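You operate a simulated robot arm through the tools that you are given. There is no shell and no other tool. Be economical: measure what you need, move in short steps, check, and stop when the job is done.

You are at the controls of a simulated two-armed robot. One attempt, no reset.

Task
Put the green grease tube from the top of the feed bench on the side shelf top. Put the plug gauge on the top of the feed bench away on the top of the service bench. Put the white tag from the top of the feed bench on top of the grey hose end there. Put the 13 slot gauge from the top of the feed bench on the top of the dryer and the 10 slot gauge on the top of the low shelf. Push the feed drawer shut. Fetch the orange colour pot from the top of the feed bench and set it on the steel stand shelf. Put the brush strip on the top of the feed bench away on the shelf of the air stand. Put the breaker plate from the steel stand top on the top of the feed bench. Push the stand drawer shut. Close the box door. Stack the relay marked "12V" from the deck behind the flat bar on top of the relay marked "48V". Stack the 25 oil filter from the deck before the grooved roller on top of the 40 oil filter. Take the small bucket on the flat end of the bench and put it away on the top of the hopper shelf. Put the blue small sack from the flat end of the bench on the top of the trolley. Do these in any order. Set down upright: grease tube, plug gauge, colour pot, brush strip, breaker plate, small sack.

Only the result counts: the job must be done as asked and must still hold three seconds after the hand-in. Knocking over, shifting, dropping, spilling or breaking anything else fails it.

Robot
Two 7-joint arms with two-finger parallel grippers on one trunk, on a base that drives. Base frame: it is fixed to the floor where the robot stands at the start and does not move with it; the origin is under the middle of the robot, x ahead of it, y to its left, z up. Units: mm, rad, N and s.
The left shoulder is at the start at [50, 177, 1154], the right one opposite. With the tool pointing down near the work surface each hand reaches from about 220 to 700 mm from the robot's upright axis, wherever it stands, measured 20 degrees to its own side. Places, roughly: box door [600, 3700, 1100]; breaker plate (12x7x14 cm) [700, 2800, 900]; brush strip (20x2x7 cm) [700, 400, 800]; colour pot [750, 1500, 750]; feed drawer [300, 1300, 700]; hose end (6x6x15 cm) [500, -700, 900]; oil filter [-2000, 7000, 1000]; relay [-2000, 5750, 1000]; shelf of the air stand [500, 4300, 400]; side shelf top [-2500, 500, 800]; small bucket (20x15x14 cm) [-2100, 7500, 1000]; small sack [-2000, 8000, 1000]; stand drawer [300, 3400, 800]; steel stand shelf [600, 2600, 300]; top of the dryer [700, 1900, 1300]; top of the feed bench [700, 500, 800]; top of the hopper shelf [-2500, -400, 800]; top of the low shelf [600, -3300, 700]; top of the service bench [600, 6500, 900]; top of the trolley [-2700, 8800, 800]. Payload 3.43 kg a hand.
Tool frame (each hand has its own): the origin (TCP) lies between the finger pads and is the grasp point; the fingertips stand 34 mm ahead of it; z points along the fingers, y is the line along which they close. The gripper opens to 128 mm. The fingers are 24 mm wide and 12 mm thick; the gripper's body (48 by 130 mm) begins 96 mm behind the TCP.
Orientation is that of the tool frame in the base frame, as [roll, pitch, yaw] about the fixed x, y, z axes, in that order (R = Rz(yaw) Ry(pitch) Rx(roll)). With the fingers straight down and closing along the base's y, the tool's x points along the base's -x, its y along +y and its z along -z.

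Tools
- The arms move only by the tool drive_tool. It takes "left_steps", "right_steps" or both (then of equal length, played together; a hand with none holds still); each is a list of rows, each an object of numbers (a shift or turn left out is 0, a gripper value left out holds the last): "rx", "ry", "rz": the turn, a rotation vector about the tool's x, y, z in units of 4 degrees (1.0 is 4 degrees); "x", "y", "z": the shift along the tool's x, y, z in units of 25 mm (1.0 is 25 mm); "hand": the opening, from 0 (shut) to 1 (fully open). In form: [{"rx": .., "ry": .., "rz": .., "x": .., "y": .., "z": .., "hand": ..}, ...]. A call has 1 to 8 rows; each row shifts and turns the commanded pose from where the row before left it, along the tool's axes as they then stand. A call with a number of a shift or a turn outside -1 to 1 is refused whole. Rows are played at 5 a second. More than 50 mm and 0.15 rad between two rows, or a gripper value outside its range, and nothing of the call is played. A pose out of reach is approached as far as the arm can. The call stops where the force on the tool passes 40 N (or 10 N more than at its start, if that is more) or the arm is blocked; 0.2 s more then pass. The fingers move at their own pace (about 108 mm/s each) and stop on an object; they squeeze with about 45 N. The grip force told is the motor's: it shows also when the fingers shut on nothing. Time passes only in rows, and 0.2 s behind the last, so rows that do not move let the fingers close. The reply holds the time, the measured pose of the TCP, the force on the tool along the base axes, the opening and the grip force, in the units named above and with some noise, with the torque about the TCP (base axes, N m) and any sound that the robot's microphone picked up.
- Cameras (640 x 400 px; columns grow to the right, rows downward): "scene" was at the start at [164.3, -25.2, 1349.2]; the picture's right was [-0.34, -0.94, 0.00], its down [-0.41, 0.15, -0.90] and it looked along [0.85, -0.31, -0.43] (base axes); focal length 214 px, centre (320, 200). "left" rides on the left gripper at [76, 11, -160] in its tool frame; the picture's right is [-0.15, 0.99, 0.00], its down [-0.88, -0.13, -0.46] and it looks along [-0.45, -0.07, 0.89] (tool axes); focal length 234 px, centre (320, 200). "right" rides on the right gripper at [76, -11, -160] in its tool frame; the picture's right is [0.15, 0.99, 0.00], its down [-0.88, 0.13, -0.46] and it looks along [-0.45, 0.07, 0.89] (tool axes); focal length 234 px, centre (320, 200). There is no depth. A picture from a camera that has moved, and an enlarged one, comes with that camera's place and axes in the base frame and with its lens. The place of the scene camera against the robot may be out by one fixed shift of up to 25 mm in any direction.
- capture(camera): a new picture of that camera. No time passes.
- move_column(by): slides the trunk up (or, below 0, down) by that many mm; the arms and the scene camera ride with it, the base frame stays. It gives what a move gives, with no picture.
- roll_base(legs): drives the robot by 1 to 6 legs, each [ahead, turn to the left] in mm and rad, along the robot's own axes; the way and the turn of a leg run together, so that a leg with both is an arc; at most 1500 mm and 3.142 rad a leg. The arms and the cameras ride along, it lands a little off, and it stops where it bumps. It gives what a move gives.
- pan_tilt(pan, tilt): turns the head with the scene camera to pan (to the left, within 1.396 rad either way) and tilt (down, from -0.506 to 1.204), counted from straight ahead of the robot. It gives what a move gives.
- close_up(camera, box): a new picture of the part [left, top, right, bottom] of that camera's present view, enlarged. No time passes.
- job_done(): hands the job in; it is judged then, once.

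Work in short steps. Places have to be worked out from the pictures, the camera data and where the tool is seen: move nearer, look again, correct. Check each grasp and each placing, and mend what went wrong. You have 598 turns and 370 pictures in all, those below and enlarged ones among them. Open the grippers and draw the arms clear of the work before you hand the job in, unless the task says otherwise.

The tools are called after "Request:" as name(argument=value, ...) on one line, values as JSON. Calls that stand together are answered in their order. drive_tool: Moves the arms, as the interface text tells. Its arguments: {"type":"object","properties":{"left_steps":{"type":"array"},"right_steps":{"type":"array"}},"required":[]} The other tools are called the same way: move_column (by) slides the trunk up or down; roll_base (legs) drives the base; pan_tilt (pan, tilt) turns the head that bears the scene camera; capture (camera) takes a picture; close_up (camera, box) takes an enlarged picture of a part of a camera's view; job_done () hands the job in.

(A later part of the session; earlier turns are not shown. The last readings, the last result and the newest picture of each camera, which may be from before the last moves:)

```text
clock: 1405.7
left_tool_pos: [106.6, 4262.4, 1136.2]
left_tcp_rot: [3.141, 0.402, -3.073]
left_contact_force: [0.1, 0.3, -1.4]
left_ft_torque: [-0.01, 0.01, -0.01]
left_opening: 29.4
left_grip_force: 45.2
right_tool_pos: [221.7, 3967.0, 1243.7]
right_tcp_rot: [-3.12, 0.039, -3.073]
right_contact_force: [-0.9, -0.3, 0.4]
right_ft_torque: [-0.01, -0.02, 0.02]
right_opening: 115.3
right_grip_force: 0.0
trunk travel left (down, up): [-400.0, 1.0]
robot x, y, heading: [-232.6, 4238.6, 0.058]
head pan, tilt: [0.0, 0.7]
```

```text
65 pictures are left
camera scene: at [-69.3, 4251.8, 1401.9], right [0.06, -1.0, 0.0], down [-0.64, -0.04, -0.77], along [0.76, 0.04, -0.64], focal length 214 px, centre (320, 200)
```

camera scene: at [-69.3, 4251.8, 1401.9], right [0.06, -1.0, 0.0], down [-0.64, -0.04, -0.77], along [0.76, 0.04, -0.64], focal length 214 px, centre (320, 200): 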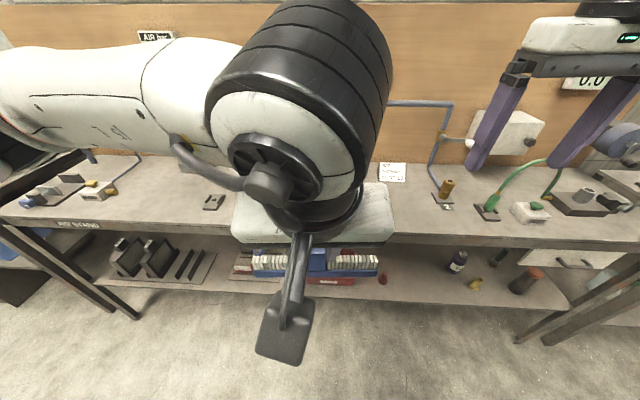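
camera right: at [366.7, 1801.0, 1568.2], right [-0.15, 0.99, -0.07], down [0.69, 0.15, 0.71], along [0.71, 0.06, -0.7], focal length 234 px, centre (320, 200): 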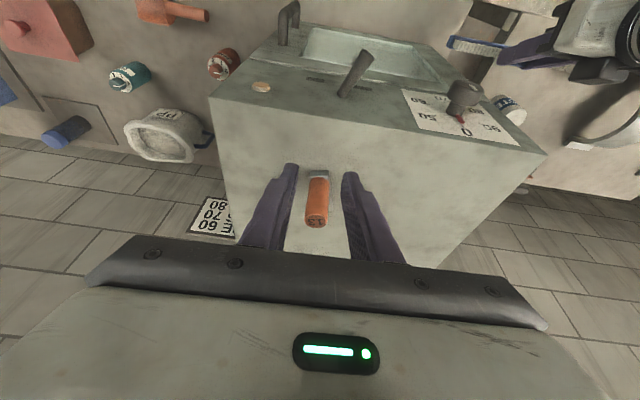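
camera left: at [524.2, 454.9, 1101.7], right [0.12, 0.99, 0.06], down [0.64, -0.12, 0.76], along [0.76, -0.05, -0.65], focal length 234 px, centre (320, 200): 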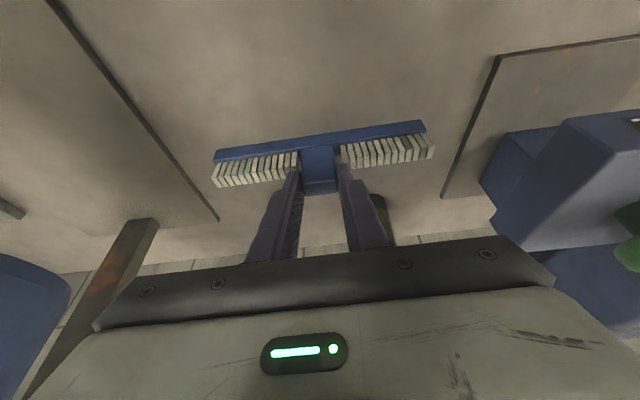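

Shelf at z≈420 with free space around y 3680–3880. Move there and lower the trunk fully.

Request:
roll_base(legs=[[0, -1.629], [470, 0], [0, 1.571]])

Request:
move_column(by=-400)

Request:
capture(camera="scene")

```text
clock: 1416.4
left_tool_pos: [104.2, 3798.3, 1136.5]
left_tcp_rot: [-3.14, 0.401, -3.09]
left_contact_force: [-1.0, 1.0, -2.4]
left_ft_torque: [0.01, 0.01, 0.0]
left_opening: 29.1
left_grip_force: 45.0
right_tool_pos: [214.6, 3502.4, 1242.4]
right_tcp_rot: [-3.121, 0.038, -3.085]
right_contact_force: [-0.2, -0.5, -0.4]
right_ft_torque: [0.01, -0.01, -0.01]
right_opening: 115.0
right_grip_force: 0.1
trunk travel left (down, up): [-400.0, 1.0]
robot x, y, heading: [-236.6, 3777.6, 0.04]
head pan, tilt: [0.0, 0.7]
```

```text
clock: 1420.2
left_tool_pos: [106.1, 3798.9, 735.6]
left_tcp_rot: [-3.142, 0.401, -3.089]
left_contact_force: [0.2, -0.3, -1.7]
left_ft_torque: [-0.02, -0.05, -0.04]
left_opening: 29.4
left_grip_force: 44.4
right_tool_pos: [214.2, 3503.0, 842.3]
right_tcp_rot: [-3.12, 0.039, -3.084]
right_contact_force: [0.8, 0.1, 0.4]
right_ft_torque: [0.03, -0.04, 0.02]
right_opening: 115.1
right_grip_force: 0.0
trunk travel left (down, up): [0.0, 401.0]
robot x, y, heading: [-236.6, 3779.4, 0.046]
head pan, tilt: [0.0, 0.7]
```

```text
64 pictures are left
camera scene: at [-72.3, 3790.7, 1001.9], right [0.04, -1.0, 0.0], down [-0.64, -0.03, -0.76], along [0.76, 0.03, -0.64], focal length 214 px, centre (320, 200)
```

scene: 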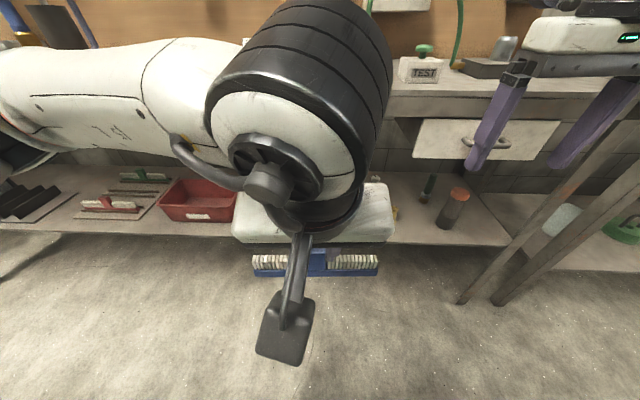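

Lower the arm to just above shelf height in front of it, then drive in.

Request:
drive_tool(left_steps=[{"z": 0.86, "x": 0.365}, {"z": 0.86, "x": 0.365}, {"z": 0.86, "x": 0.365}, {"z": 0.86, "x": 0.365}, {"z": 0.86, "x": 0.365}, {"z": 0.86, "x": 0.365}, {"z": 0.86, "x": 0.365}, {"z": 0.86, "x": 0.365}])

Request:
roll_base(legs=[[0, -0.04], [185, 0]])

Request:
capture(camera="left")

```text
clock: 1422.0
left_tool_pos: [103.5, 3797.6, 549.0]
left_tcp_rot: [-3.141, 0.401, -3.091]
left_contact_force: [0.3, -0.4, -1.2]
left_ft_torque: [0.0, 0.03, 0.0]
left_opening: 29.0
left_grip_force: 45.0
right_tool_pos: [214.4, 3503.5, 842.5]
right_tcp_rot: [-3.122, 0.04, -3.085]
right_contact_force: [1.1, 0.1, 0.1]
right_ft_torque: [0.0, -0.03, -0.01]
right_opening: 115.3
right_grip_force: 0.0
trunk travel left (down, up): [0.0, 401.0]
robot x, y, heading: [-234.0, 3781.5, 0.044]
head pan, tilt: [0.0, 0.7]
```

```text
clock: 1423.9
left_tool_pos: [277.1, 3783.8, 548.7]
left_tcp_rot: [-3.141, 0.4, -3.133]
left_contact_force: [-0.3, -0.2, -1.6]
left_ft_torque: [-0.02, 0.04, 0.02]
left_opening: 29.4
left_grip_force: 45.6
right_tool_pos: [367.7, 3484.5, 840.9]
right_tcp_rot: [-3.118, 0.012, -3.14]
right_contact_force: [-2.9, 1.1, 0.8]
right_ft_torque: [-0.09, -0.03, -0.2]
right_opening: 114.8
right_grip_force: 0.0
trunk travel left (down, up): [0.0, 401.0]
robot x, y, heading: [-62.7, 3777.8, 0.002]
head pan, tilt: [0.0, 0.7]
stopped in leg 2: the force on the tool passed its limit (the readings are from after the stop); the commanded pose is now the measured one
```

```text
63 pictures are left
camera left: at [144.4, 3793.7, 667.5], right [0.13, 0.99, 0.06], down [0.63, -0.12, 0.76], along [0.76, -0.06, -0.64], focal length 234 px, centre (320, 200)
```

left: 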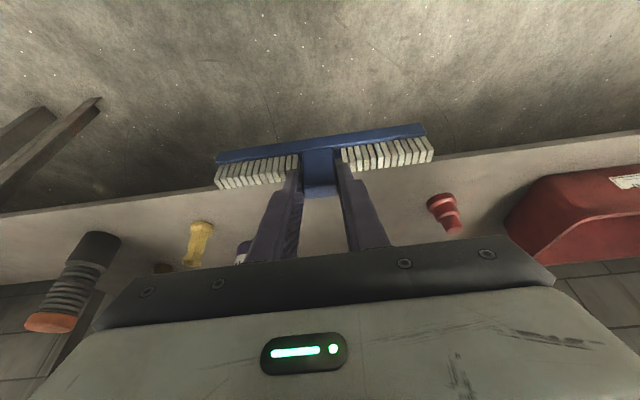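

The right hand touched the bench rail; pull it back. Then reach in with the left hand over the shelf.

Request:
drive_tool(right_steps=[{"x": 1}, {"x": 1}, {"x": 1}, {"x": 1}, {"x": 0.5}])

Request:
drive_tool(left_steps=[{"x": -0.9, "z": 0.42}, {"x": -0.9, "z": 0.42}, {"x": -0.9, "z": 0.42}, {"x": -0.9, "z": 0.42}, {"x": -0.9, "z": 0.42}, {"x": -0.9, "z": 0.42}])

Request:
capture(camera="left")

```text
clock: 1425.1
left_tool_pos: [277.2, 3781.8, 549.7]
left_tcp_rot: [3.141, 0.4, -3.131]
left_contact_force: [0.3, 0.1, -1.9]
left_ft_torque: [-0.01, 0.01, 0.0]
left_opening: 29.4
left_grip_force: 44.9
right_tool_pos: [257.3, 3483.7, 838.7]
right_tcp_rot: [-3.118, 0.013, -3.139]
right_contact_force: [0.6, -0.4, -0.6]
right_ft_torque: [-0.01, -0.01, -0.01]
right_opening: 115.5
right_grip_force: 0.1
trunk travel left (down, up): [0.0, 401.0]
robot x, y, heading: [-62.4, 3777.1, 0.003]
head pan, tilt: [0.0, 0.7]
```

```text
clock: 1426.5
left_tool_pos: [426.4, 3783.9, 544.0]
left_tcp_rot: [3.141, 0.401, -3.134]
left_contact_force: [0.4, -0.3, -0.6]
left_ft_torque: [0.04, -0.01, 0.01]
left_opening: 29.1
left_grip_force: 45.3
right_tool_pos: [255.8, 3484.5, 840.3]
right_tcp_rot: [-3.12, 0.013, -3.138]
right_contact_force: [-0.1, -0.3, -0.1]
right_ft_torque: [-0.01, -0.02, -0.01]
right_opening: 114.7
right_grip_force: 0.0
trunk travel left (down, up): [0.0, 401.0]
robot x, y, heading: [-64.8, 3775.8, 0.003]
head pan, tilt: [0.0, 0.7]
```

```text
62 pictures are left
camera left: at [293.7, 3794.5, 662.3], right [0.13, 0.99, 0.06], down [0.63, -0.12, 0.76], along [0.76, -0.06, -0.64], focal length 234 px, centre (320, 200)
```

left: 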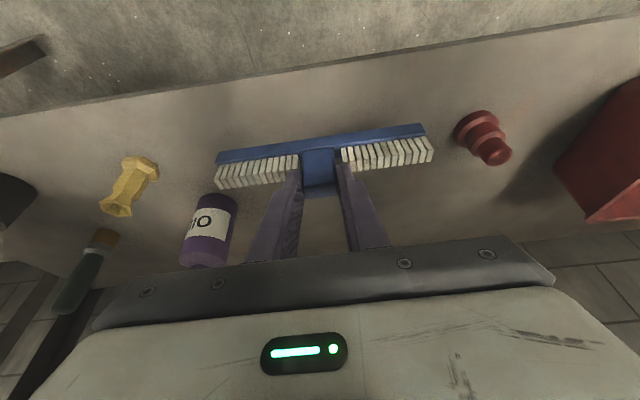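

Clear of the other items. Lower onto the shelf.

Request:
drive_tool(left_steps=[{"z": 0.15, "x": 0.063}, {"z": 0.15, "x": 0.063}, {"z": 0.15, "x": 0.063}, {"z": 0.15, "x": 0.063}, {"z": 0.15, "x": 0.063}])

Request:
drive_tool(left_steps=[{"z": 0.11, "x": 0.047}, {"z": 0.11, "x": 0.047}, {"z": 0.11, "x": 0.047}, {"z": 0.11, "x": 0.047}, {"z": 0.11, "x": 0.047}, {"z": 0.11, "x": 0.047}, {"z": 0.11, "x": 0.047}, {"z": 0.11, "x": 0.047}])

```text
clock: 1427.7
left_tool_pos: [424.6, 3785.2, 523.0]
left_tcp_rot: [-3.141, 0.401, -3.131]
left_contact_force: [0.5, -0.4, -0.6]
left_ft_torque: [-0.01, 0.03, -0.01]
left_opening: 29.1
left_grip_force: 44.9
right_tool_pos: [256.6, 3485.0, 840.4]
right_tcp_rot: [-3.117, 0.012, -3.139]
right_contact_force: [0.2, -0.7, 0.1]
right_ft_torque: [-0.02, -0.01, -0.01]
right_opening: 115.1
right_grip_force: 0.0
trunk travel left (down, up): [0.0, 401.0]
robot x, y, heading: [-63.9, 3778.7, 0.0]
head pan, tilt: [0.0, 0.7]
```

```text
clock: 1429.5
left_tool_pos: [425.9, 3783.1, 497.8]
left_tcp_rot: [3.14, 0.398, -3.132]
left_contact_force: [-0.2, 0.4, -0.9]
left_ft_torque: [0.06, 0.0, 0.07]
left_opening: 29.3
left_grip_force: 44.8
right_tool_pos: [256.0, 3484.0, 840.2]
right_tcp_rot: [-3.118, 0.012, -3.138]
right_contact_force: [-0.3, -0.5, -0.4]
right_ft_torque: [-0.02, 0.0, 0.02]
right_opening: 115.1
right_grip_force: 0.0
trunk travel left (down, up): [0.0, 401.0]
robot x, y, heading: [-63.9, 3780.7, -0.0]
head pan, tilt: [0.0, 0.7]
```

Not yet; continue downward.

Request:
drive_tool(left_steps=[{"z": 0.11, "x": 0.047}, {"z": 0.11, "x": 0.047}, {"z": 0.11, "x": 0.047}, {"z": 0.11, "x": 0.047}, {"z": 0.11, "x": 0.047}, {"z": 0.11, "x": 0.047}, {"z": 0.11, "x": 0.047}, {"z": 0.11, "x": 0.047}])

Request:
capture(camera="left")

```text
clock: 1431.3
left_tool_pos: [429.4, 3783.2, 480.7]
left_tcp_rot: [-3.133, 0.412, -3.127]
left_contact_force: [0.8, -2.3, 36.3]
left_ft_torque: [0.26, -0.32, -0.21]
left_opening: 29.5
left_grip_force: 45.2
right_tool_pos: [254.0, 3484.8, 841.8]
right_tcp_rot: [-3.119, 0.016, -3.139]
right_contact_force: [0.0, -0.2, 0.4]
right_ft_torque: [0.0, 0.02, -0.02]
right_opening: 115.1
right_grip_force: 0.1
trunk travel left (down, up): [0.0, 401.0]
robot x, y, heading: [-62.8, 3775.7, 0.0]
head pan, tilt: [0.0, 0.7]
```

```text
61 pictures are left
camera left: at [294.3, 3795.0, 597.3], right [0.12, 0.99, 0.05], down [0.63, -0.12, 0.77], along [0.77, -0.06, -0.63], focal length 234 px, centre (320, 200)
```

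left: 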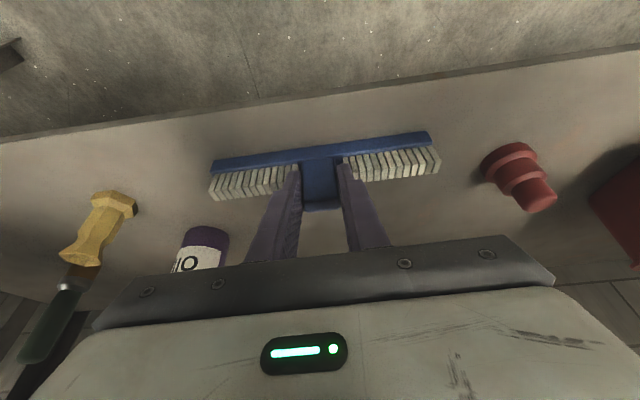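

Contact. Relieve, open and withdraw.

Request:
drive_tool(left_steps=[{"z": -0.14, "x": -0.06}, {"hand": 0.4}, {}, {}])

Request:
drive_tool(left_steps=[{"z": -0.7}, {"z": -1}, {"z": -0.6, "x": 0.8}, {"x": 1, "z": -0.3}, {"x": 1, "z": -0.3}, {"x": 1, "z": -0.3}, {"x": 1, "z": -0.3}])

Request:
capture(camera="left")

```text
clock: 1432.3
left_tool_pos: [425.8, 3785.1, 477.9]
left_tcp_rot: [-3.141, 0.4, -3.132]
left_contact_force: [0.0, 0.8, -0.2]
left_ft_torque: [-0.02, 0.03, -0.02]
left_opening: 51.3
left_grip_force: 0.0
right_tool_pos: [256.5, 3484.5, 839.8]
right_tcp_rot: [-3.118, 0.011, -3.137]
right_contact_force: [0.0, 0.2, 0.0]
right_ft_torque: [-0.02, -0.02, 0.04]
right_opening: 115.2
right_grip_force: 0.2
trunk travel left (down, up): [0.0, 401.0]
robot x, y, heading: [-63.8, 3778.5, 0.002]
head pan, tilt: [0.0, 0.7]
```

```text
clock: 1433.9
left_tool_pos: [282.2, 3784.1, 514.4]
left_tcp_rot: [-3.141, 0.401, -3.132]
left_contact_force: [0.3, 0.4, 0.2]
left_ft_torque: [0.03, 0.01, -0.02]
left_opening: 51.1
left_grip_force: 0.0
right_tool_pos: [256.5, 3483.8, 841.0]
right_tcp_rot: [-3.12, 0.013, -3.138]
right_contact_force: [0.6, 0.7, -0.7]
right_ft_torque: [-0.01, 0.01, -0.01]
right_opening: 115.0
right_grip_force: 0.1
trunk travel left (down, up): [0.0, 401.0]
robot x, y, heading: [-65.6, 3782.4, 0.002]
head pan, tilt: [0.0, 0.7]
```

```text
60 pictures are left
camera left: at [148.9, 3794.5, 633.3], right [0.12, 0.99, 0.06], down [0.63, -0.12, 0.76], along [0.76, -0.06, -0.64], focal length 234 px, centre (320, 200)
```

left: 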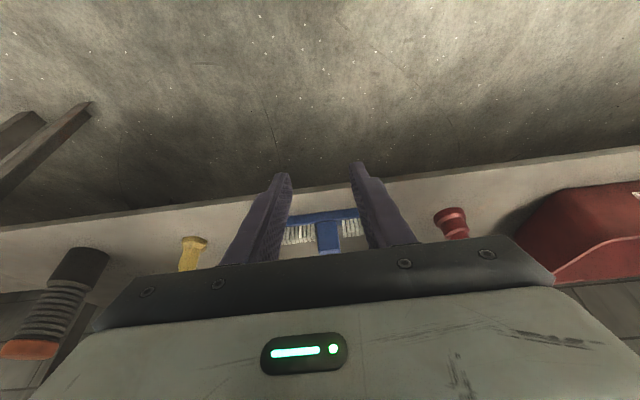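

Brush placed. Now the feed drawer: raise the trunk to mid-height, straighten the left hand into a fist and drive there.

Request:
drive_tool(left_steps=[{"ry": 1, "hand": 0}, {"ry": 1}, {"ry": 1}, {"ry": 1}, {"ry": 1}, {"ry": 0.75}])

Request:
move_column(by=340)

Request:
roll_base(legs=[[-130, 0], [0, -1.571], [1500, 0], [1010, 0], [0, 1.571]])

Request:
capture(camera="left")

```text
clock: 1435.3
left_tool_pos: [280.2, 3783.9, 512.5]
left_tcp_rot: [3.141, -0.002, -3.13]
left_contact_force: [-1.2, -0.4, 0.5]
left_ft_torque: [0.03, 0.01, -0.01]
left_opening: 0.0
left_grip_force: 32.8
right_tool_pos: [256.0, 3484.3, 839.8]
right_tcp_rot: [-3.118, 0.011, -3.139]
right_contact_force: [-0.2, 0.7, -0.3]
right_ft_torque: [0.0, 0.03, 0.02]
right_opening: 115.3
right_grip_force: 0.0
trunk travel left (down, up): [0.0, 401.0]
robot x, y, heading: [-64.6, 3777.3, 0.004]
head pan, tilt: [0.0, 0.7]
```

```text
clock: 1438.7
left_tool_pos: [281.7, 3784.0, 852.3]
left_tcp_rot: [-3.14, -0.002, -3.132]
left_contact_force: [-0.8, 0.5, 0.7]
left_ft_torque: [-0.01, -0.03, 0.0]
left_opening: 0.0
left_grip_force: 32.2
right_tool_pos: [256.7, 3485.2, 1180.7]
right_tcp_rot: [-3.118, 0.012, -3.138]
right_contact_force: [0.3, 0.2, 0.6]
right_ft_torque: [0.01, -0.03, 0.0]
right_opening: 115.2
right_grip_force: 0.0
trunk travel left (down, up): [-340.0, 61.0]
robot x, y, heading: [-62.6, 3779.8, -0.002]
head pan, tilt: [0.0, 0.7]
```

```text
clock: 1459.5
left_tool_pos: [279.0, 1278.7, 852.1]
left_tcp_rot: [3.141, -0.001, -3.06]
left_contact_force: [-0.7, 0.7, -0.1]
left_ft_torque: [-0.02, 0.03, 0.0]
left_opening: 0.0
left_grip_force: 33.1
right_tool_pos: [276.1, 977.3, 1180.1]
right_tcp_rot: [-3.119, 0.013, -3.063]
right_contact_force: [0.0, -0.4, -0.2]
right_ft_torque: [-0.02, 0.02, 0.02]
right_opening: 115.2
right_grip_force: 0.2
trunk travel left (down, up): [-340.0, 61.0]
robot x, y, heading: [-62.5, 1245.2, 0.07]
head pan, tilt: [0.0, 0.7]
```

```text
59 pictures are left
camera left: at [202.3, 1282.6, 1012.9], right [0.06, 1.0, 0.0], down [0.89, -0.06, 0.45], along [0.45, -0.03, -0.89], focal length 234 px, centre (320, 200)
```

left: 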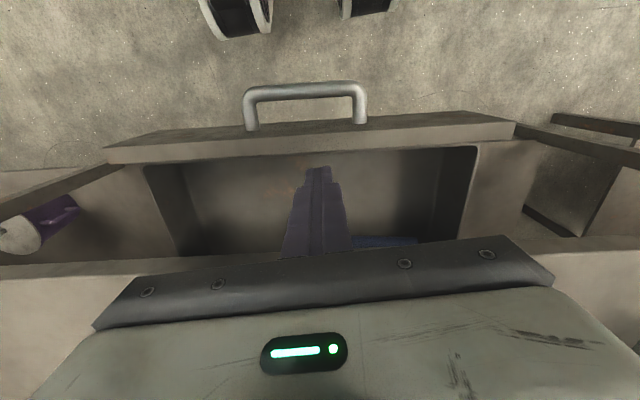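

Fist is above the open drawer; back off and lower it in front of the panel.

Request:
roll_base(legs=[[-120, -0.06]])

Request:
drive_tool(left_steps=[{"z": 1}, {"z": 1}, {"z": 1}, {"z": 0.4}])

Request:
capture(camera="left")

```text
clock: 1460.8
left_tool_pos: [156.9, 1252.6, 851.9]
left_tcp_rot: [-3.14, 0.0, -3.114]
left_contact_force: [0.2, -0.6, -0.3]
left_ft_torque: [0.01, -0.02, 0.0]
left_opening: 0.3
left_grip_force: 33.1
right_tool_pos: [137.7, 952.1, 1180.7]
right_tcp_rot: [-3.119, 0.014, -3.12]
right_contact_force: [-0.1, -0.1, 0.6]
right_ft_torque: [0.03, -0.06, 0.01]
right_opening: 115.4
right_grip_force: 0.1
trunk travel left (down, up): [-340.0, 61.0]
robot x, y, heading: [-182.9, 1238.5, 0.016]
head pan, tilt: [0.0, 0.7]
```

```text
clock: 1461.8
left_tool_pos: [159.2, 1252.3, 766.7]
left_tcp_rot: [-3.141, -0.002, -3.115]
left_contact_force: [-0.6, -0.3, -0.3]
left_ft_torque: [-0.02, -0.01, -0.02]
left_opening: 0.0
left_grip_force: 33.0
right_tool_pos: [138.2, 951.7, 1179.9]
right_tcp_rot: [-3.119, 0.013, -3.122]
right_contact_force: [0.7, -0.1, 0.6]
right_ft_torque: [-0.01, 0.0, 0.01]
right_opening: 115.4
right_grip_force: 0.0
trunk travel left (down, up): [-340.0, 61.0]
robot x, y, heading: [-187.1, 1240.7, 0.014]
head pan, tilt: [0.0, 0.7]
```

```text
58 pictures are left
camera left: at [82.4, 1261.2, 927.7], right [0.12, 0.99, 0.0], down [0.88, -0.11, 0.45], along [0.45, -0.05, -0.89], focal length 234 px, centre (320, 200)
```

left: 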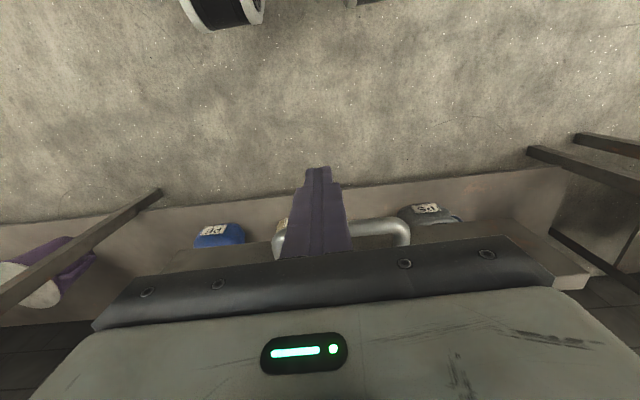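

Push forward (handle/panel) to close the drawer.

Request:
drive_tool(left_steps=[{"x": -0.9, "y": 0.1}, {"x": -0.9, "y": 0.05}, {"x": -0.9, "y": 0.03}, {"x": -0.9, "y": 0.03}, {"x": -0.9, "y": 0.03}, {"x": -0.9, "y": 0.03}, {"x": -0.8, "y": 0.03}])

Request:
capture(camera="left")

```text
clock: 1463.4
left_tool_pos: [313.1, 1263.8, 767.2]
left_tcp_rot: [-3.141, 0.001, -3.113]
left_contact_force: [0.1, 0.1, -0.5]
left_ft_torque: [0.01, 0.01, 0.03]
left_opening: 0.0
left_grip_force: 32.9
right_tool_pos: [138.8, 952.8, 1181.1]
right_tcp_rot: [-3.119, 0.012, -3.121]
right_contact_force: [-0.8, -0.2, 0.8]
right_ft_torque: [0.0, 0.02, 0.02]
right_opening: 115.1
right_grip_force: 0.0
trunk travel left (down, up): [-340.0, 61.0]
robot x, y, heading: [-188.0, 1239.1, 0.015]
head pan, tilt: [0.0, 0.7]
```

```text
57 pictures are left
camera left: at [237.1, 1274.0, 928.3], right [0.12, 0.99, 0.0], down [0.88, -0.11, 0.46], along [0.45, -0.05, -0.89], focal length 234 px, centre (320, 200)
```

left: 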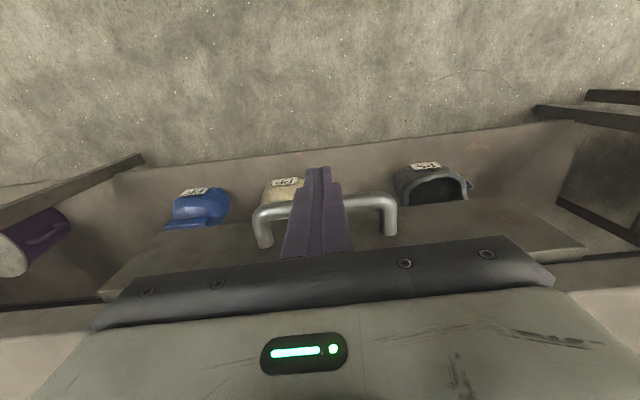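

Continue pushing until it stops.

Request:
drive_tool(left_steps=[{"x": -0.5, "y": 0.02}, {"x": -0.5, "y": 0.02}, {"x": -0.4, "y": 0.02}, {"x": -0.4, "y": 0.02}, {"x": -0.3}, {"x": -0.3}, {"x": -0.3}])

Request:
capture(camera="left")

```text
clock: 1464.0
left_tool_pos: [326.6, 1263.3, 764.5]
left_tcp_rot: [3.137, -0.036, -3.124]
left_contact_force: [-9.6, 0.5, 10.2]
left_ft_torque: [0.02, 0.52, -0.03]
left_opening: 0.0
left_grip_force: 33.3
right_tool_pos: [138.5, 952.6, 1181.0]
right_tcp_rot: [-3.119, 0.011, -3.121]
right_contact_force: [0.5, -0.5, -0.6]
right_ft_torque: [0.07, 0.05, 0.0]
right_opening: 115.3
right_grip_force: 0.0
trunk travel left (down, up): [-340.0, 61.0]
robot x, y, heading: [-184.3, 1239.5, 0.019]
head pan, tilt: [0.0, 0.7]
stopped in row 3 (left hand): the force on the tool passed its limit (the readings are from after the stop); the commanded pose is now the measured one
```

```text
56 pictures are left
camera left: at [255.7, 1272.2, 927.6], right [0.13, 0.99, 0.0], down [0.9, -0.11, 0.42], along [0.42, -0.05, -0.91], focal length 234 px, centre (320, 200)
```

left: 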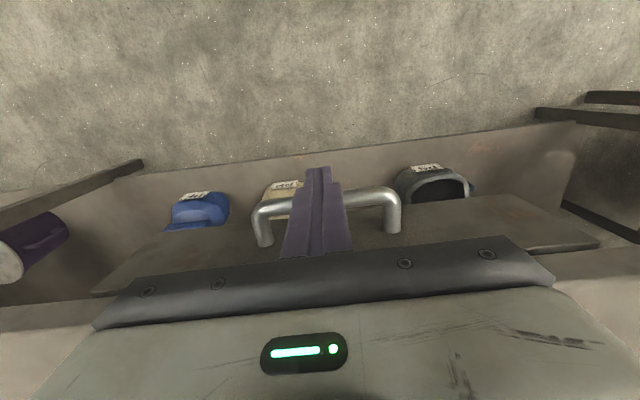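

Feed drawer is shut. Withdraw, raise, and move to the orange pot.

Request:
drive_tool(left_steps=[{"x": 1}, {"x": 1}, {"z": -1, "hand": 0.8}, {"z": -1}, {"z": -1}, {"z": -1}, {"z": -1}, {"z": -1}])

Request:
drive_tool(left_steps=[{"z": -1}, {"z": -1}, {"z": -1}, {"z": -1, "ry": -1}, {"z": -1, "ry": -1}, {"ry": -1}])

Request:
roll_base(legs=[[0, 0.75], [390, 0], [0, -0.77]])

Request:
capture(camera="left")

```text
clock: 1465.8
left_tool_pos: [281.7, 1261.6, 919.1]
left_tcp_rot: [3.136, -0.029, -3.119]
left_contact_force: [-0.5, -0.1, -0.3]
left_ft_torque: [-0.01, -0.01, 0.01]
left_opening: 102.2
left_grip_force: 0.1
right_tool_pos: [137.7, 952.7, 1180.2]
right_tcp_rot: [-3.119, 0.012, -3.121]
right_contact_force: [-0.2, 0.7, -0.3]
right_ft_torque: [-0.05, 0.02, -0.01]
right_opening: 115.2
right_grip_force: 0.0
trunk travel left (down, up): [-340.0, 61.0]
robot x, y, heading: [-187.1, 1241.8, 0.019]
head pan, tilt: [0.0, 0.7]
```

```text
clock: 1467.2
left_tool_pos: [285.5, 1259.9, 1041.9]
left_tcp_rot: [3.136, 0.182, -3.12]
left_contact_force: [0.7, -0.1, -0.4]
left_ft_torque: [0.03, -0.03, 0.0]
left_opening: 102.5
left_grip_force: 0.1
right_tool_pos: [138.3, 952.5, 1180.7]
right_tcp_rot: [-3.119, 0.013, -3.121]
right_contact_force: [0.8, 0.3, 0.3]
right_ft_torque: [0.01, -0.01, 0.0]
right_opening: 115.3
right_grip_force: 0.0
trunk travel left (down, up): [-340.0, 61.0]
robot x, y, heading: [-188.7, 1239.2, 0.017]
head pan, tilt: [0.0, 0.7]
```

```text
clock: 1472.2
left_tool_pos: [426.1, 1845.7, 1041.9]
left_tcp_rot: [3.109, 0.174, -2.398]
left_contact_force: [-14.9, 4.0, 4.6]
left_ft_torque: [-0.23, -0.38, -0.37]
left_opening: 94.3
left_grip_force: 0.1
right_tool_pos: [524.6, 1507.9, 1181.4]
right_tcp_rot: [-3.117, 0.015, -2.402]
right_contact_force: [-0.5, 0.5, 0.5]
right_ft_torque: [-0.05, -0.01, 0.02]
right_opening: 115.1
right_grip_force: 0.0
trunk travel left (down, up): [-340.0, 61.0]
robot x, y, heading: [91.8, 1512.4, 0.74]
head pan, tilt: [0.0, 0.7]
stopped in leg 3: the force on the tool passed its limit (the readings are from after the stop); the commanded pose is now the measured one
```

```text
55 pictures are left
camera left: at [347.0, 1781.0, 1187.2], right [-0.57, 0.82, 0.06], down [0.68, 0.43, 0.6], along [0.46, 0.38, -0.8], focal length 234 px, centre (320, 200)
```

left: 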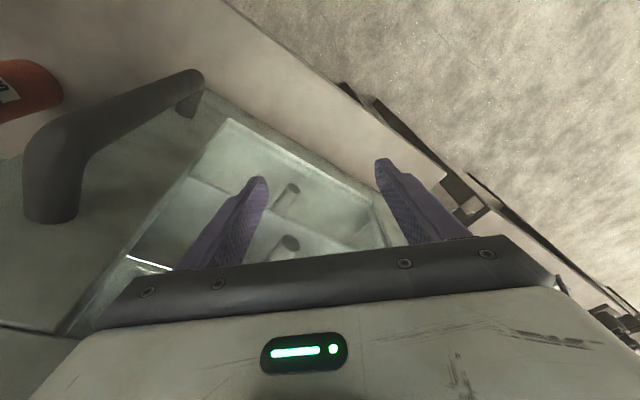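

The hand touched the dryer front while turning. Back straight out, then turn in free space.

Request:
roll_base(legs=[[-200, 0], [0, -0.74]])

Request:
pan_tilt(pan=0.4, tilt=0.4)

Request:
capture(camera="scene")

```text
clock: 1475.7
left_tool_pos: [416.1, 1393.8, 1040.6]
left_tcp_rot: [3.112, 0.173, -3.138]
left_contact_force: [0.2, -1.0, 0.2]
left_ft_torque: [0.0, 0.0, 0.0]
left_opening: 102.4
left_grip_force: 0.0
right_tool_pos: [261.5, 1078.8, 1180.5]
right_tcp_rot: [-3.118, 0.012, 3.137]
right_contact_force: [0.4, 0.1, -0.2]
right_ft_torque: [-0.02, 0.02, -0.02]
right_opening: 115.3
right_grip_force: 0.1
trunk travel left (down, up): [-340.0, 61.0]
robot x, y, heading: [-54.0, 1375.5, -0.007]
head pan, tilt: [0.0, 0.7]
```

```text
clock: 1476.6
left_tool_pos: [415.5, 1393.9, 1040.9]
left_tcp_rot: [3.112, 0.173, -3.137]
left_contact_force: [0.4, -0.2, -0.2]
left_ft_torque: [0.02, -0.03, 0.01]
left_opening: 102.4
left_grip_force: 0.1
right_tool_pos: [261.3, 1080.4, 1180.8]
right_tcp_rot: [-3.119, 0.011, 3.138]
right_contact_force: [-0.5, -0.4, -0.2]
right_ft_torque: [0.03, -0.03, 0.01]
right_opening: 115.0
right_grip_force: 0.0
trunk travel left (down, up): [-340.0, 61.0]
robot x, y, heading: [-53.4, 1377.6, -0.001]
head pan, tilt: [0.4, 0.4]
```

```text
54 pictures are left
camera scene: at [107.4, 1418.3, 1368.7], right [0.39, -0.92, 0.0], down [-0.36, -0.15, -0.92], along [0.85, 0.36, -0.39], focal length 214 px, centre (320, 200)
```

scene: 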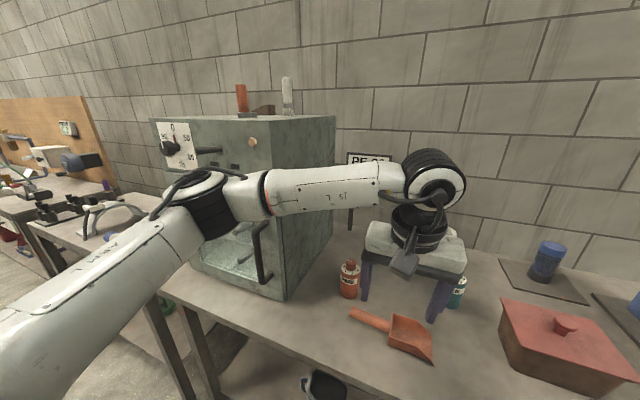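

Everything on the dryer still stands. Move forward and look at the orange pot with the left camera.

Request:
roll_base(legs=[[130, 0]])

Request:
capture(camera="left")

```text
clock: 1477.9
left_tool_pos: [543.8, 1393.0, 1041.1]
left_tcp_rot: [3.111, 0.17, -3.141]
left_contact_force: [0.0, 0.1, -0.2]
left_ft_torque: [0.03, 0.04, -0.03]
left_opening: 102.7
left_grip_force: 0.1
right_tool_pos: [389.7, 1079.4, 1179.7]
right_tcp_rot: [-3.118, 0.01, 3.136]
right_contact_force: [1.1, -0.1, 0.1]
right_ft_torque: [0.02, 0.07, -0.02]
right_opening: 115.2
right_grip_force: 0.1
trunk travel left (down, up): [-340.0, 61.0]
robot x, y, heading: [71.4, 1378.8, -0.006]
head pan, tilt: [0.4, 0.4]
```

```text
53 pictures are left
camera left: at [442.3, 1399.4, 1185.8], right [0.14, 0.99, 0.05], down [0.79, -0.14, 0.6], along [0.6, -0.04, -0.8], focal length 234 px, centre (320, 200)
```

left: 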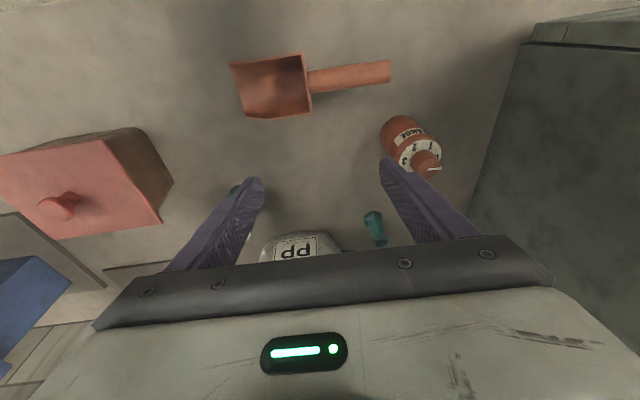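

Orange pot centre about [605,1525]. Approach it with a 0.4 rad tilt.

Request:
drive_tool(left_steps=[{"ry": -0.82, "rx": 0.11, "y": 1}, {"ry": -0.82, "rx": 0.11, "y": 1}, {"ry": -0.82, "rx": 0.11, "y": 1}, {"ry": -0.82, "rx": 0.11, "y": 1}, {"y": 0.6}, {"y": 0.6, "z": 0.6}, {"z": 1}, {"z": 1}])

Request:
capture(camera="left")

```text
clock: 1479.7
left_tool_pos: [568.0, 1521.7, 982.5]
left_tcp_rot: [3.141, 0.403, -3.142]
left_contact_force: [0.1, -0.3, 0.5]
left_ft_torque: [0.01, -0.03, 0.01]
left_opening: 102.4
left_grip_force: 0.0
right_tool_pos: [389.7, 1079.8, 1179.6]
right_tcp_rot: [-3.118, 0.013, 3.137]
right_contact_force: [-1.2, -0.3, -0.1]
right_ft_torque: [0.03, -0.02, -0.04]
right_opening: 115.3
right_grip_force: 0.0
trunk travel left (down, up): [-340.0, 61.0]
robot x, y, heading: [72.6, 1376.9, -0.005]
head pan, tilt: [0.4, 0.4]
```

```text
52 pictures are left
camera left: at [434.9, 1533.2, 1100.7], right [0.14, 0.99, 0.06], down [0.63, -0.13, 0.76], along [0.76, -0.07, -0.64], focal length 234 px, centre (320, 200)
```

left: 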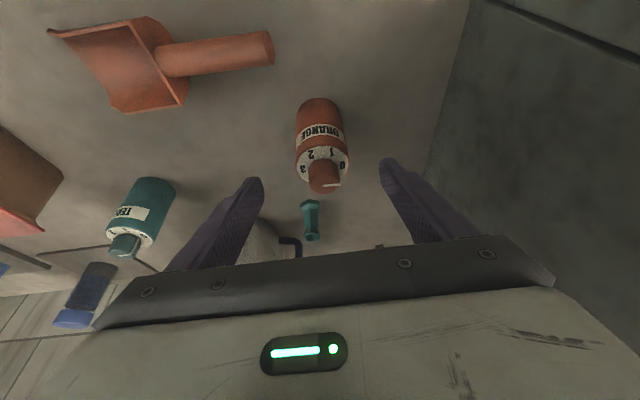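

"ORANGE" label confirmed and centred. Descend and grip.

Request:
drive_tool(left_steps=[{"z": 0.87, "x": 0.04, "y": 0.03}, {"z": 0.87, "x": 0.04, "y": 0.03}, {"z": 0.87, "x": 0.04, "y": 0.03}, {"z": 0.87, "x": 0.04, "y": 0.03}, {"z": 0.87, "x": 0.04}, {"hand": 0}, {}, {}])

Request:
drive_tool(left_steps=[{"z": -0.5, "x": -0.2}, {"z": -0.9, "x": -0.37}, {"z": -0.9, "x": -0.37}, {"z": -0.9, "x": -0.37}, {"z": -0.9, "x": -0.2}, {"z": -0.9, "x": 0.2}, {"z": -0.6, "x": 0.7}, {"x": 1, "y": -0.5}])

Request:
capture(camera="left")

```text
clock: 1481.7
left_tool_pos: [607.7, 1521.0, 910.1]
left_tcp_rot: [-3.135, 0.461, -3.14]
left_contact_force: [0.6, -0.2, -0.9]
left_ft_torque: [-0.03, 0.02, -0.05]
left_opening: 56.7
left_grip_force: 44.8
right_tool_pos: [374.8, 1072.1, 1181.6]
right_tcp_rot: [-3.126, 0.026, 3.139]
right_contact_force: [0.0, -1.0, 0.1]
right_ft_torque: [-0.04, -0.02, 0.01]
right_opening: 115.1
right_grip_force: 0.2
trunk travel left (down, up): [-340.0, 61.0]
robot x, y, heading: [70.8, 1376.1, -0.003]
head pan, tilt: [0.4, 0.4]
stopped in row 8 (left hand): the arm was blocked; the commanded pose is now the measured one
```

```text
clock: 1483.5
left_tool_pos: [546.8, 1510.8, 1021.4]
left_tcp_rot: [-3.132, 0.436, -3.134]
left_contact_force: [0.3, -0.1, -2.1]
left_ft_torque: [0.01, 0.01, 0.01]
left_opening: 56.9
left_grip_force: 45.2
right_tool_pos: [388.1, 1080.1, 1180.8]
right_tcp_rot: [-3.119, 0.011, 3.136]
right_contact_force: [0.4, -0.3, 0.9]
right_ft_torque: [0.01, 0.0, -0.02]
right_opening: 115.0
right_grip_force: 0.0
trunk travel left (down, up): [-340.0, 61.0]
robot x, y, heading: [70.7, 1375.5, 0.001]
head pan, tilt: [0.4, 0.4]
```

```text
51 pictures are left
camera left: at [410.5, 1524.1, 1134.3], right [0.13, 0.99, 0.05], down [0.61, -0.12, 0.79], along [0.78, -0.07, -0.62], focal length 234 px, centre (320, 200)
```

left: 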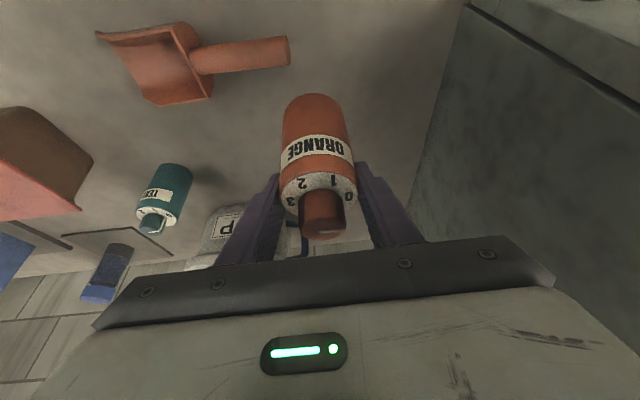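

Pot is held (gripped at its upper part). Back out and check the dryer top.

Request:
roll_base(legs=[[-230, 0]])

Request:
capture(camera="scene")

```text
clock: 1485.2
left_tool_pos: [319.6, 1512.4, 1020.5]
left_tcp_rot: [-3.133, 0.437, -3.136]
left_contact_force: [-0.6, -0.8, -1.0]
left_ft_torque: [0.02, 0.0, 0.01]
left_opening: 56.8
left_grip_force: 45.1
right_tool_pos: [161.1, 1079.5, 1181.0]
right_tcp_rot: [-3.12, 0.012, 3.136]
right_contact_force: [-0.3, -0.1, 0.5]
right_ft_torque: [-0.01, 0.0, 0.0]
right_opening: 115.4
right_grip_force: 0.1
trunk travel left (down, up): [-340.0, 61.0]
robot x, y, heading: [-157.2, 1375.7, -0.006]
head pan, tilt: [0.4, 0.4]
```

```text
50 pictures are left
camera scene: at [7.0, 1418.6, 1368.9], right [0.39, -0.92, 0.0], down [-0.36, -0.15, -0.92], along [0.85, 0.36, -0.39], focal length 214 px, centre (320, 200)
```

scene: 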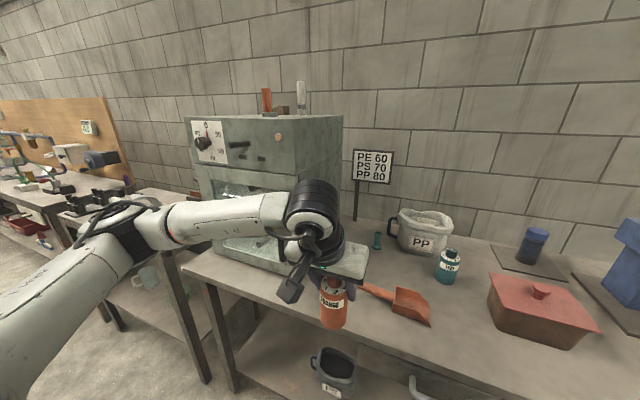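

All still in place. Drive to the steel stand.

Request:
roll_base(legs=[[-40, 0], [0, 1.571], [1215, 0], [0, -1.571]])

Request:
move_column(by=-340)

Request:
pan_tilt(pan=0.0, tilt=0.5)

Request:
capture(camera="scene")

```text
clock: 1499.6
left_tool_pos: [203.9, 2741.8, 1018.9]
left_tcp_rot: [-3.133, 0.436, -3.088]
left_contact_force: [1.0, -0.5, -2.0]
left_ft_torque: [-0.01, -0.02, -0.01]
left_opening: 56.8
left_grip_force: 45.3
right_tool_pos: [64.1, 2301.8, 1180.8]
right_tcp_rot: [-3.117, 0.012, -3.099]
right_contact_force: [0.3, 0.5, -0.4]
right_ft_torque: [0.02, -0.01, 0.0]
right_opening: 115.1
right_grip_force: 0.1
trunk travel left (down, up): [-340.0, 61.0]
robot x, y, heading: [-267.8, 2578.8, 0.041]
head pan, tilt: [0.4, 0.4]
```

```text
clock: 1503.0
left_tool_pos: [203.3, 2742.4, 680.6]
left_tcp_rot: [-3.134, 0.434, -3.086]
left_contact_force: [-0.7, 0.3, -0.7]
left_ft_torque: [-0.03, -0.01, -0.01]
left_opening: 56.9
left_grip_force: 45.0
right_tool_pos: [64.4, 2302.1, 840.0]
right_tcp_rot: [-3.117, 0.013, -3.101]
right_contact_force: [-0.9, -0.5, 0.8]
right_ft_torque: [-0.02, 0.01, -0.01]
right_opening: 115.0
right_grip_force: 0.0
trunk travel left (down, up): [0.0, 401.0]
robot x, y, heading: [-265.0, 2587.2, 0.046]
head pan, tilt: [0.4, 0.4]
```

```text
clock: 1503.8
left_tool_pos: [203.3, 2742.0, 680.6]
left_tcp_rot: [-3.132, 0.434, -3.088]
left_contact_force: [0.4, 0.0, -2.2]
left_ft_torque: [0.04, 0.0, 0.01]
left_opening: 56.6
left_grip_force: 45.0
right_tool_pos: [65.3, 2303.3, 839.4]
right_tcp_rot: [-3.118, 0.011, -3.1]
right_contact_force: [-0.6, -0.3, 0.3]
right_ft_torque: [0.0, 0.0, -0.02]
right_opening: 115.3
right_grip_force: 0.1
trunk travel left (down, up): [0.0, 401.0]
robot x, y, heading: [-263.3, 2585.2, 0.044]
head pan, tilt: [0.0, 0.499]
```

```text
49 pictures are left
camera scene: at [-96.9, 2597.1, 1019.6], right [0.04, -1.0, 0.0], down [-0.48, -0.02, -0.88], along [0.88, 0.04, -0.48], focal length 214 px, centre (320, 200)
```

scene: 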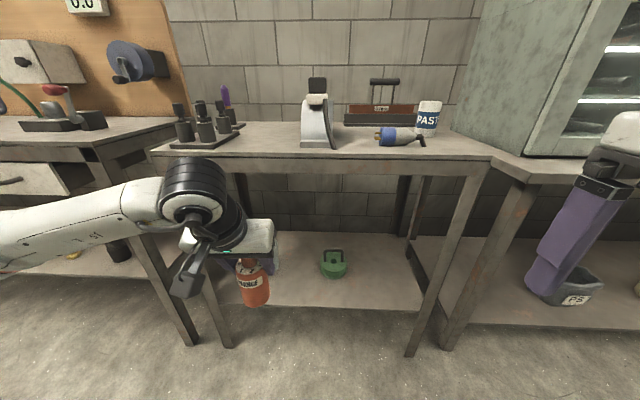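

Shelf is at z≈350; free spot at y≈2710. Lower the pot in front of it, then drive in.

Request:
drive_tool(left_steps=[{"z": 0.896, "x": 0.444, "ry": -0.39}, {"z": 0.896, "x": 0.444}, {"z": 0.896, "x": 0.444}, {"z": 0.896, "x": 0.444}, {"z": 0.896, "x": 0.444}, {"z": 0.896, "x": 0.444}, {"z": 0.896, "x": 0.444}, {"z": 0.896, "x": 0.444}])

Request:
roll_base(legs=[[0, -0.044], [195, 0]])

Request:
capture(camera="left")

```text
clock: 1505.6
left_tool_pos: [202.3, 2736.6, 478.7]
left_tcp_rot: [-3.132, 0.462, -3.087]
left_contact_force: [-0.8, 0.4, -1.0]
left_ft_torque: [-0.01, -0.03, 0.02]
left_opening: 56.6
left_grip_force: 45.1
right_tool_pos: [65.5, 2302.6, 840.5]
right_tcp_rot: [-3.118, 0.01, -3.1]
right_contact_force: [-0.4, 0.1, -0.6]
right_ft_torque: [0.03, -0.02, -0.01]
right_opening: 115.2
right_grip_force: 0.1
trunk travel left (down, up): [0.0, 401.0]
robot x, y, heading: [-262.6, 2582.9, 0.046]
head pan, tilt: [0.0, 0.499]
```

```text
clock: 1507.6
left_tool_pos: [401.5, 2715.6, 479.8]
left_tcp_rot: [-3.133, 0.463, -3.134]
left_contact_force: [-0.5, 0.2, -1.9]
left_ft_torque: [0.0, 0.0, 0.0]
left_opening: 57.1
left_grip_force: 45.0
right_tool_pos: [246.0, 2288.0, 840.5]
right_tcp_rot: [-3.116, 0.014, 3.139]
right_contact_force: [-0.6, -0.5, 0.3]
right_ft_torque: [0.01, 0.0, -0.03]
right_opening: 115.4
right_grip_force: 0.0
trunk travel left (down, up): [0.0, 401.0]
robot x, y, heading: [-71.6, 2583.0, 0.003]
head pan, tilt: [0.0, 0.499]
```

```text
48 pictures are left
camera left: at [263.0, 2727.7, 589.4], right [0.13, 0.99, 0.06], down [0.59, -0.12, 0.8], along [0.8, -0.07, -0.59], focal length 234 px, centre (320, 200)
```

left: 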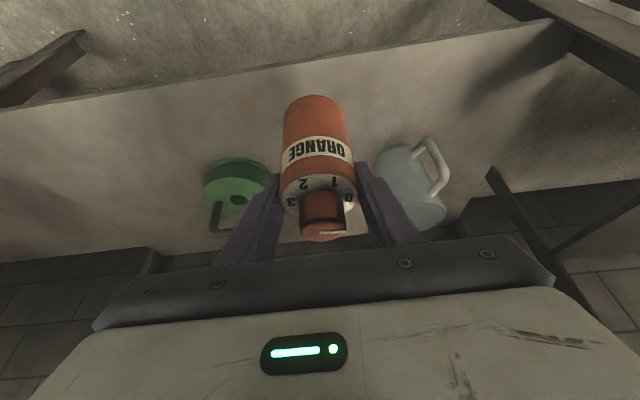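

Good: free between the green pot and the jug. Move 14 mm in and lower.

Request:
drive_tool(left_steps=[{"z": 0.25, "x": -0.5}, {"z": 0.22, "x": 0.11}, {"z": 0.22, "x": 0.11}, {"z": 0.18, "x": 0.09}, {"z": 0.12, "x": 0.06}, {"z": 0.11, "x": 0.055}, {"z": 0.11, "x": 0.055}, {"z": 0.11, "x": 0.055}])

Request:
drive_tool(left_steps=[{"z": 0.11, "x": 0.055}, {"z": 0.11, "x": 0.055}, {"z": 0.11, "x": 0.055}, {"z": 0.11, "x": 0.055}])

```text
clock: 1509.4
left_tool_pos: [417.8, 2714.6, 449.7]
left_tcp_rot: [-3.131, 0.462, -3.135]
left_contact_force: [-0.3, 0.1, -1.8]
left_ft_torque: [-0.01, 0.01, 0.01]
left_opening: 57.0
left_grip_force: 44.8
right_tool_pos: [246.6, 2287.4, 840.1]
right_tcp_rot: [-3.119, 0.013, 3.138]
right_contact_force: [0.3, -0.6, -0.5]
right_ft_torque: [-0.02, 0.0, 0.0]
right_opening: 115.3
right_grip_force: 0.1
trunk travel left (down, up): [0.0, 401.0]
robot x, y, heading: [-69.4, 2584.2, -0.002]
head pan, tilt: [0.0, 0.499]
```

```text
clock: 1510.4
left_tool_pos: [415.8, 2714.8, 435.8]
left_tcp_rot: [-3.131, 0.463, -3.134]
left_contact_force: [0.1, -0.2, -1.2]
left_ft_torque: [0.0, 0.0, -0.03]
left_opening: 56.8
left_grip_force: 44.6
right_tool_pos: [245.4, 2286.9, 841.1]
right_tcp_rot: [-3.117, 0.012, 3.137]
right_contact_force: [-0.6, -0.3, 0.8]
right_ft_torque: [0.0, -0.03, -0.02]
right_opening: 115.4
right_grip_force: 0.0
trunk travel left (down, up): [0.0, 401.0]
robot x, y, heading: [-71.3, 2583.2, -0.002]
head pan, tilt: [0.0, 0.499]
```

No contact yet; continue.

Request:
drive_tool(left_steps=[{"z": 0.11, "x": 0.055}, {"z": 0.11, "x": 0.055}, {"z": 0.11, "x": 0.055}, {"z": 0.11, "x": 0.055}])

Request:
close_up(camera="left", box=[200, 50, 460, 220])

```text
clock: 1511.4
left_tool_pos: [416.8, 2716.1, 424.8]
left_tcp_rot: [-3.135, 0.464, -3.134]
left_contact_force: [-0.2, -1.1, -1.1]
left_ft_torque: [-0.01, -0.02, 0.02]
left_opening: 56.7
left_grip_force: 44.9
right_tool_pos: [246.0, 2287.2, 839.9]
right_tcp_rot: [-3.119, 0.012, 3.138]
right_contact_force: [0.8, -0.7, 0.3]
right_ft_torque: [0.01, 0.0, -0.03]
right_opening: 115.4
right_grip_force: 0.1
trunk travel left (down, up): [0.0, 401.0]
robot x, y, heading: [-73.7, 2583.1, 0.002]
head pan, tilt: [0.0, 0.499]
```

```text
2.35 times, centred on (330, 135) of left
camera zoom: at [277.0, 2727.5, 533.7], right [0.13, 0.99, 0.06], down [0.58, -0.12, 0.8], along [0.8, -0.07, -0.59], focal length 551 px, centre (296, 353)
```

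zoom: 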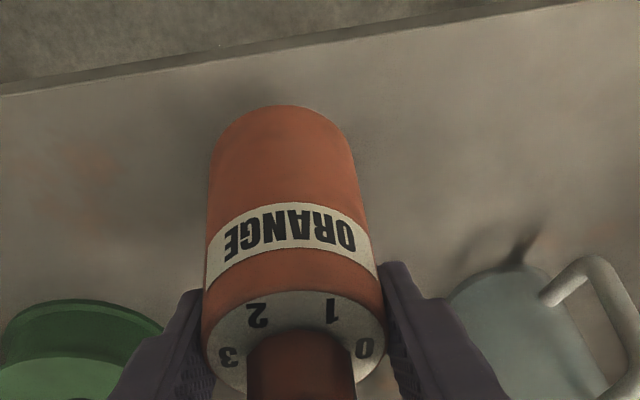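

Request:
drive_tool(left_steps=[{"z": 0.11, "x": 0.055}, {"z": 0.11, "x": 0.055}, {"z": 0.11, "x": 0.055}, {"z": 0.11, "x": 0.055}, {"z": 0.11, "x": 0.055}])

Request:
drive_tool(left_steps=[{"z": 0.1, "x": 0.05}, {"z": 0.1, "x": 0.05}, {"z": 0.1, "x": 0.05}])

```text
clock: 1512.6
left_tool_pos: [416.6, 2716.4, 408.2]
left_tcp_rot: [-3.133, 0.462, -3.136]
left_contact_force: [-0.3, -0.6, -1.8]
left_ft_torque: [0.01, -0.02, 0.05]
left_opening: 56.9
left_grip_force: 45.2
right_tool_pos: [245.7, 2287.5, 840.1]
right_tcp_rot: [-3.117, 0.012, 3.139]
right_contact_force: [0.2, -0.4, -0.8]
right_ft_torque: [0.03, -0.01, -0.04]
right_opening: 115.0
right_grip_force: 0.1
trunk travel left (down, up): [0.0, 401.0]
robot x, y, heading: [-73.2, 2584.8, -0.005]
head pan, tilt: [0.0, 0.499]
```

```text
clock: 1513.4
left_tool_pos: [416.6, 2715.6, 400.4]
left_tcp_rot: [-3.132, 0.462, -3.134]
left_contact_force: [0.4, 0.2, -0.3]
left_ft_torque: [-0.01, -0.02, -0.01]
left_opening: 57.0
left_grip_force: 45.1
right_tool_pos: [245.9, 2287.6, 840.6]
right_tcp_rot: [-3.118, 0.014, 3.137]
right_contact_force: [-0.2, 0.1, -0.7]
right_ft_torque: [-0.04, 0.02, -0.02]
right_opening: 114.9
right_grip_force: 0.1
trunk travel left (down, up): [0.0, 401.0]
robot x, y, heading: [-75.8, 2581.5, 0.001]
head pan, tilt: [0.0, 0.499]
```

Request:
drive_tool(left_steps=[{"z": 0.1, "x": 0.05}, {"z": 0.1, "x": 0.05}, {"z": 0.1, "x": 0.05}, {"z": 0.1, "x": 0.05}])

Request:
close_up(camera="left", box=[200, 50, 460, 220])

```text
clock: 1514.4
left_tool_pos: [416.3, 2717.1, 389.1]
left_tcp_rot: [-3.133, 0.461, -3.132]
left_contact_force: [0.2, -0.1, -2.0]
left_ft_torque: [0.02, -0.03, 0.01]
left_opening: 56.7
left_grip_force: 44.6
right_tool_pos: [245.2, 2285.6, 840.7]
right_tcp_rot: [-3.117, 0.013, 3.139]
right_contact_force: [0.3, -0.3, 0.2]
right_ft_torque: [-0.01, 0.01, -0.02]
right_opening: 115.1
right_grip_force: 0.1
trunk travel left (down, up): [0.0, 401.0]
robot x, y, heading: [-69.9, 2582.6, -0.0]
head pan, tilt: [0.0, 0.499]
```

```text
2.35 times, centred on (330, 135) of left
camera zoom: at [277.3, 2727.8, 498.5], right [0.13, 0.99, 0.06], down [0.59, -0.12, 0.8], along [0.8, -0.07, -0.59], focal length 551 px, centre (296, 353)
```

zoom: 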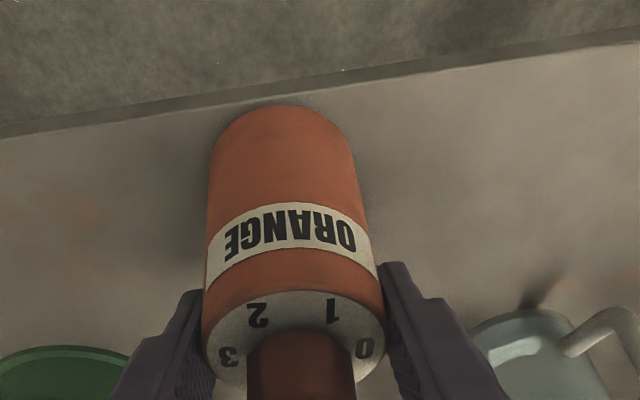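

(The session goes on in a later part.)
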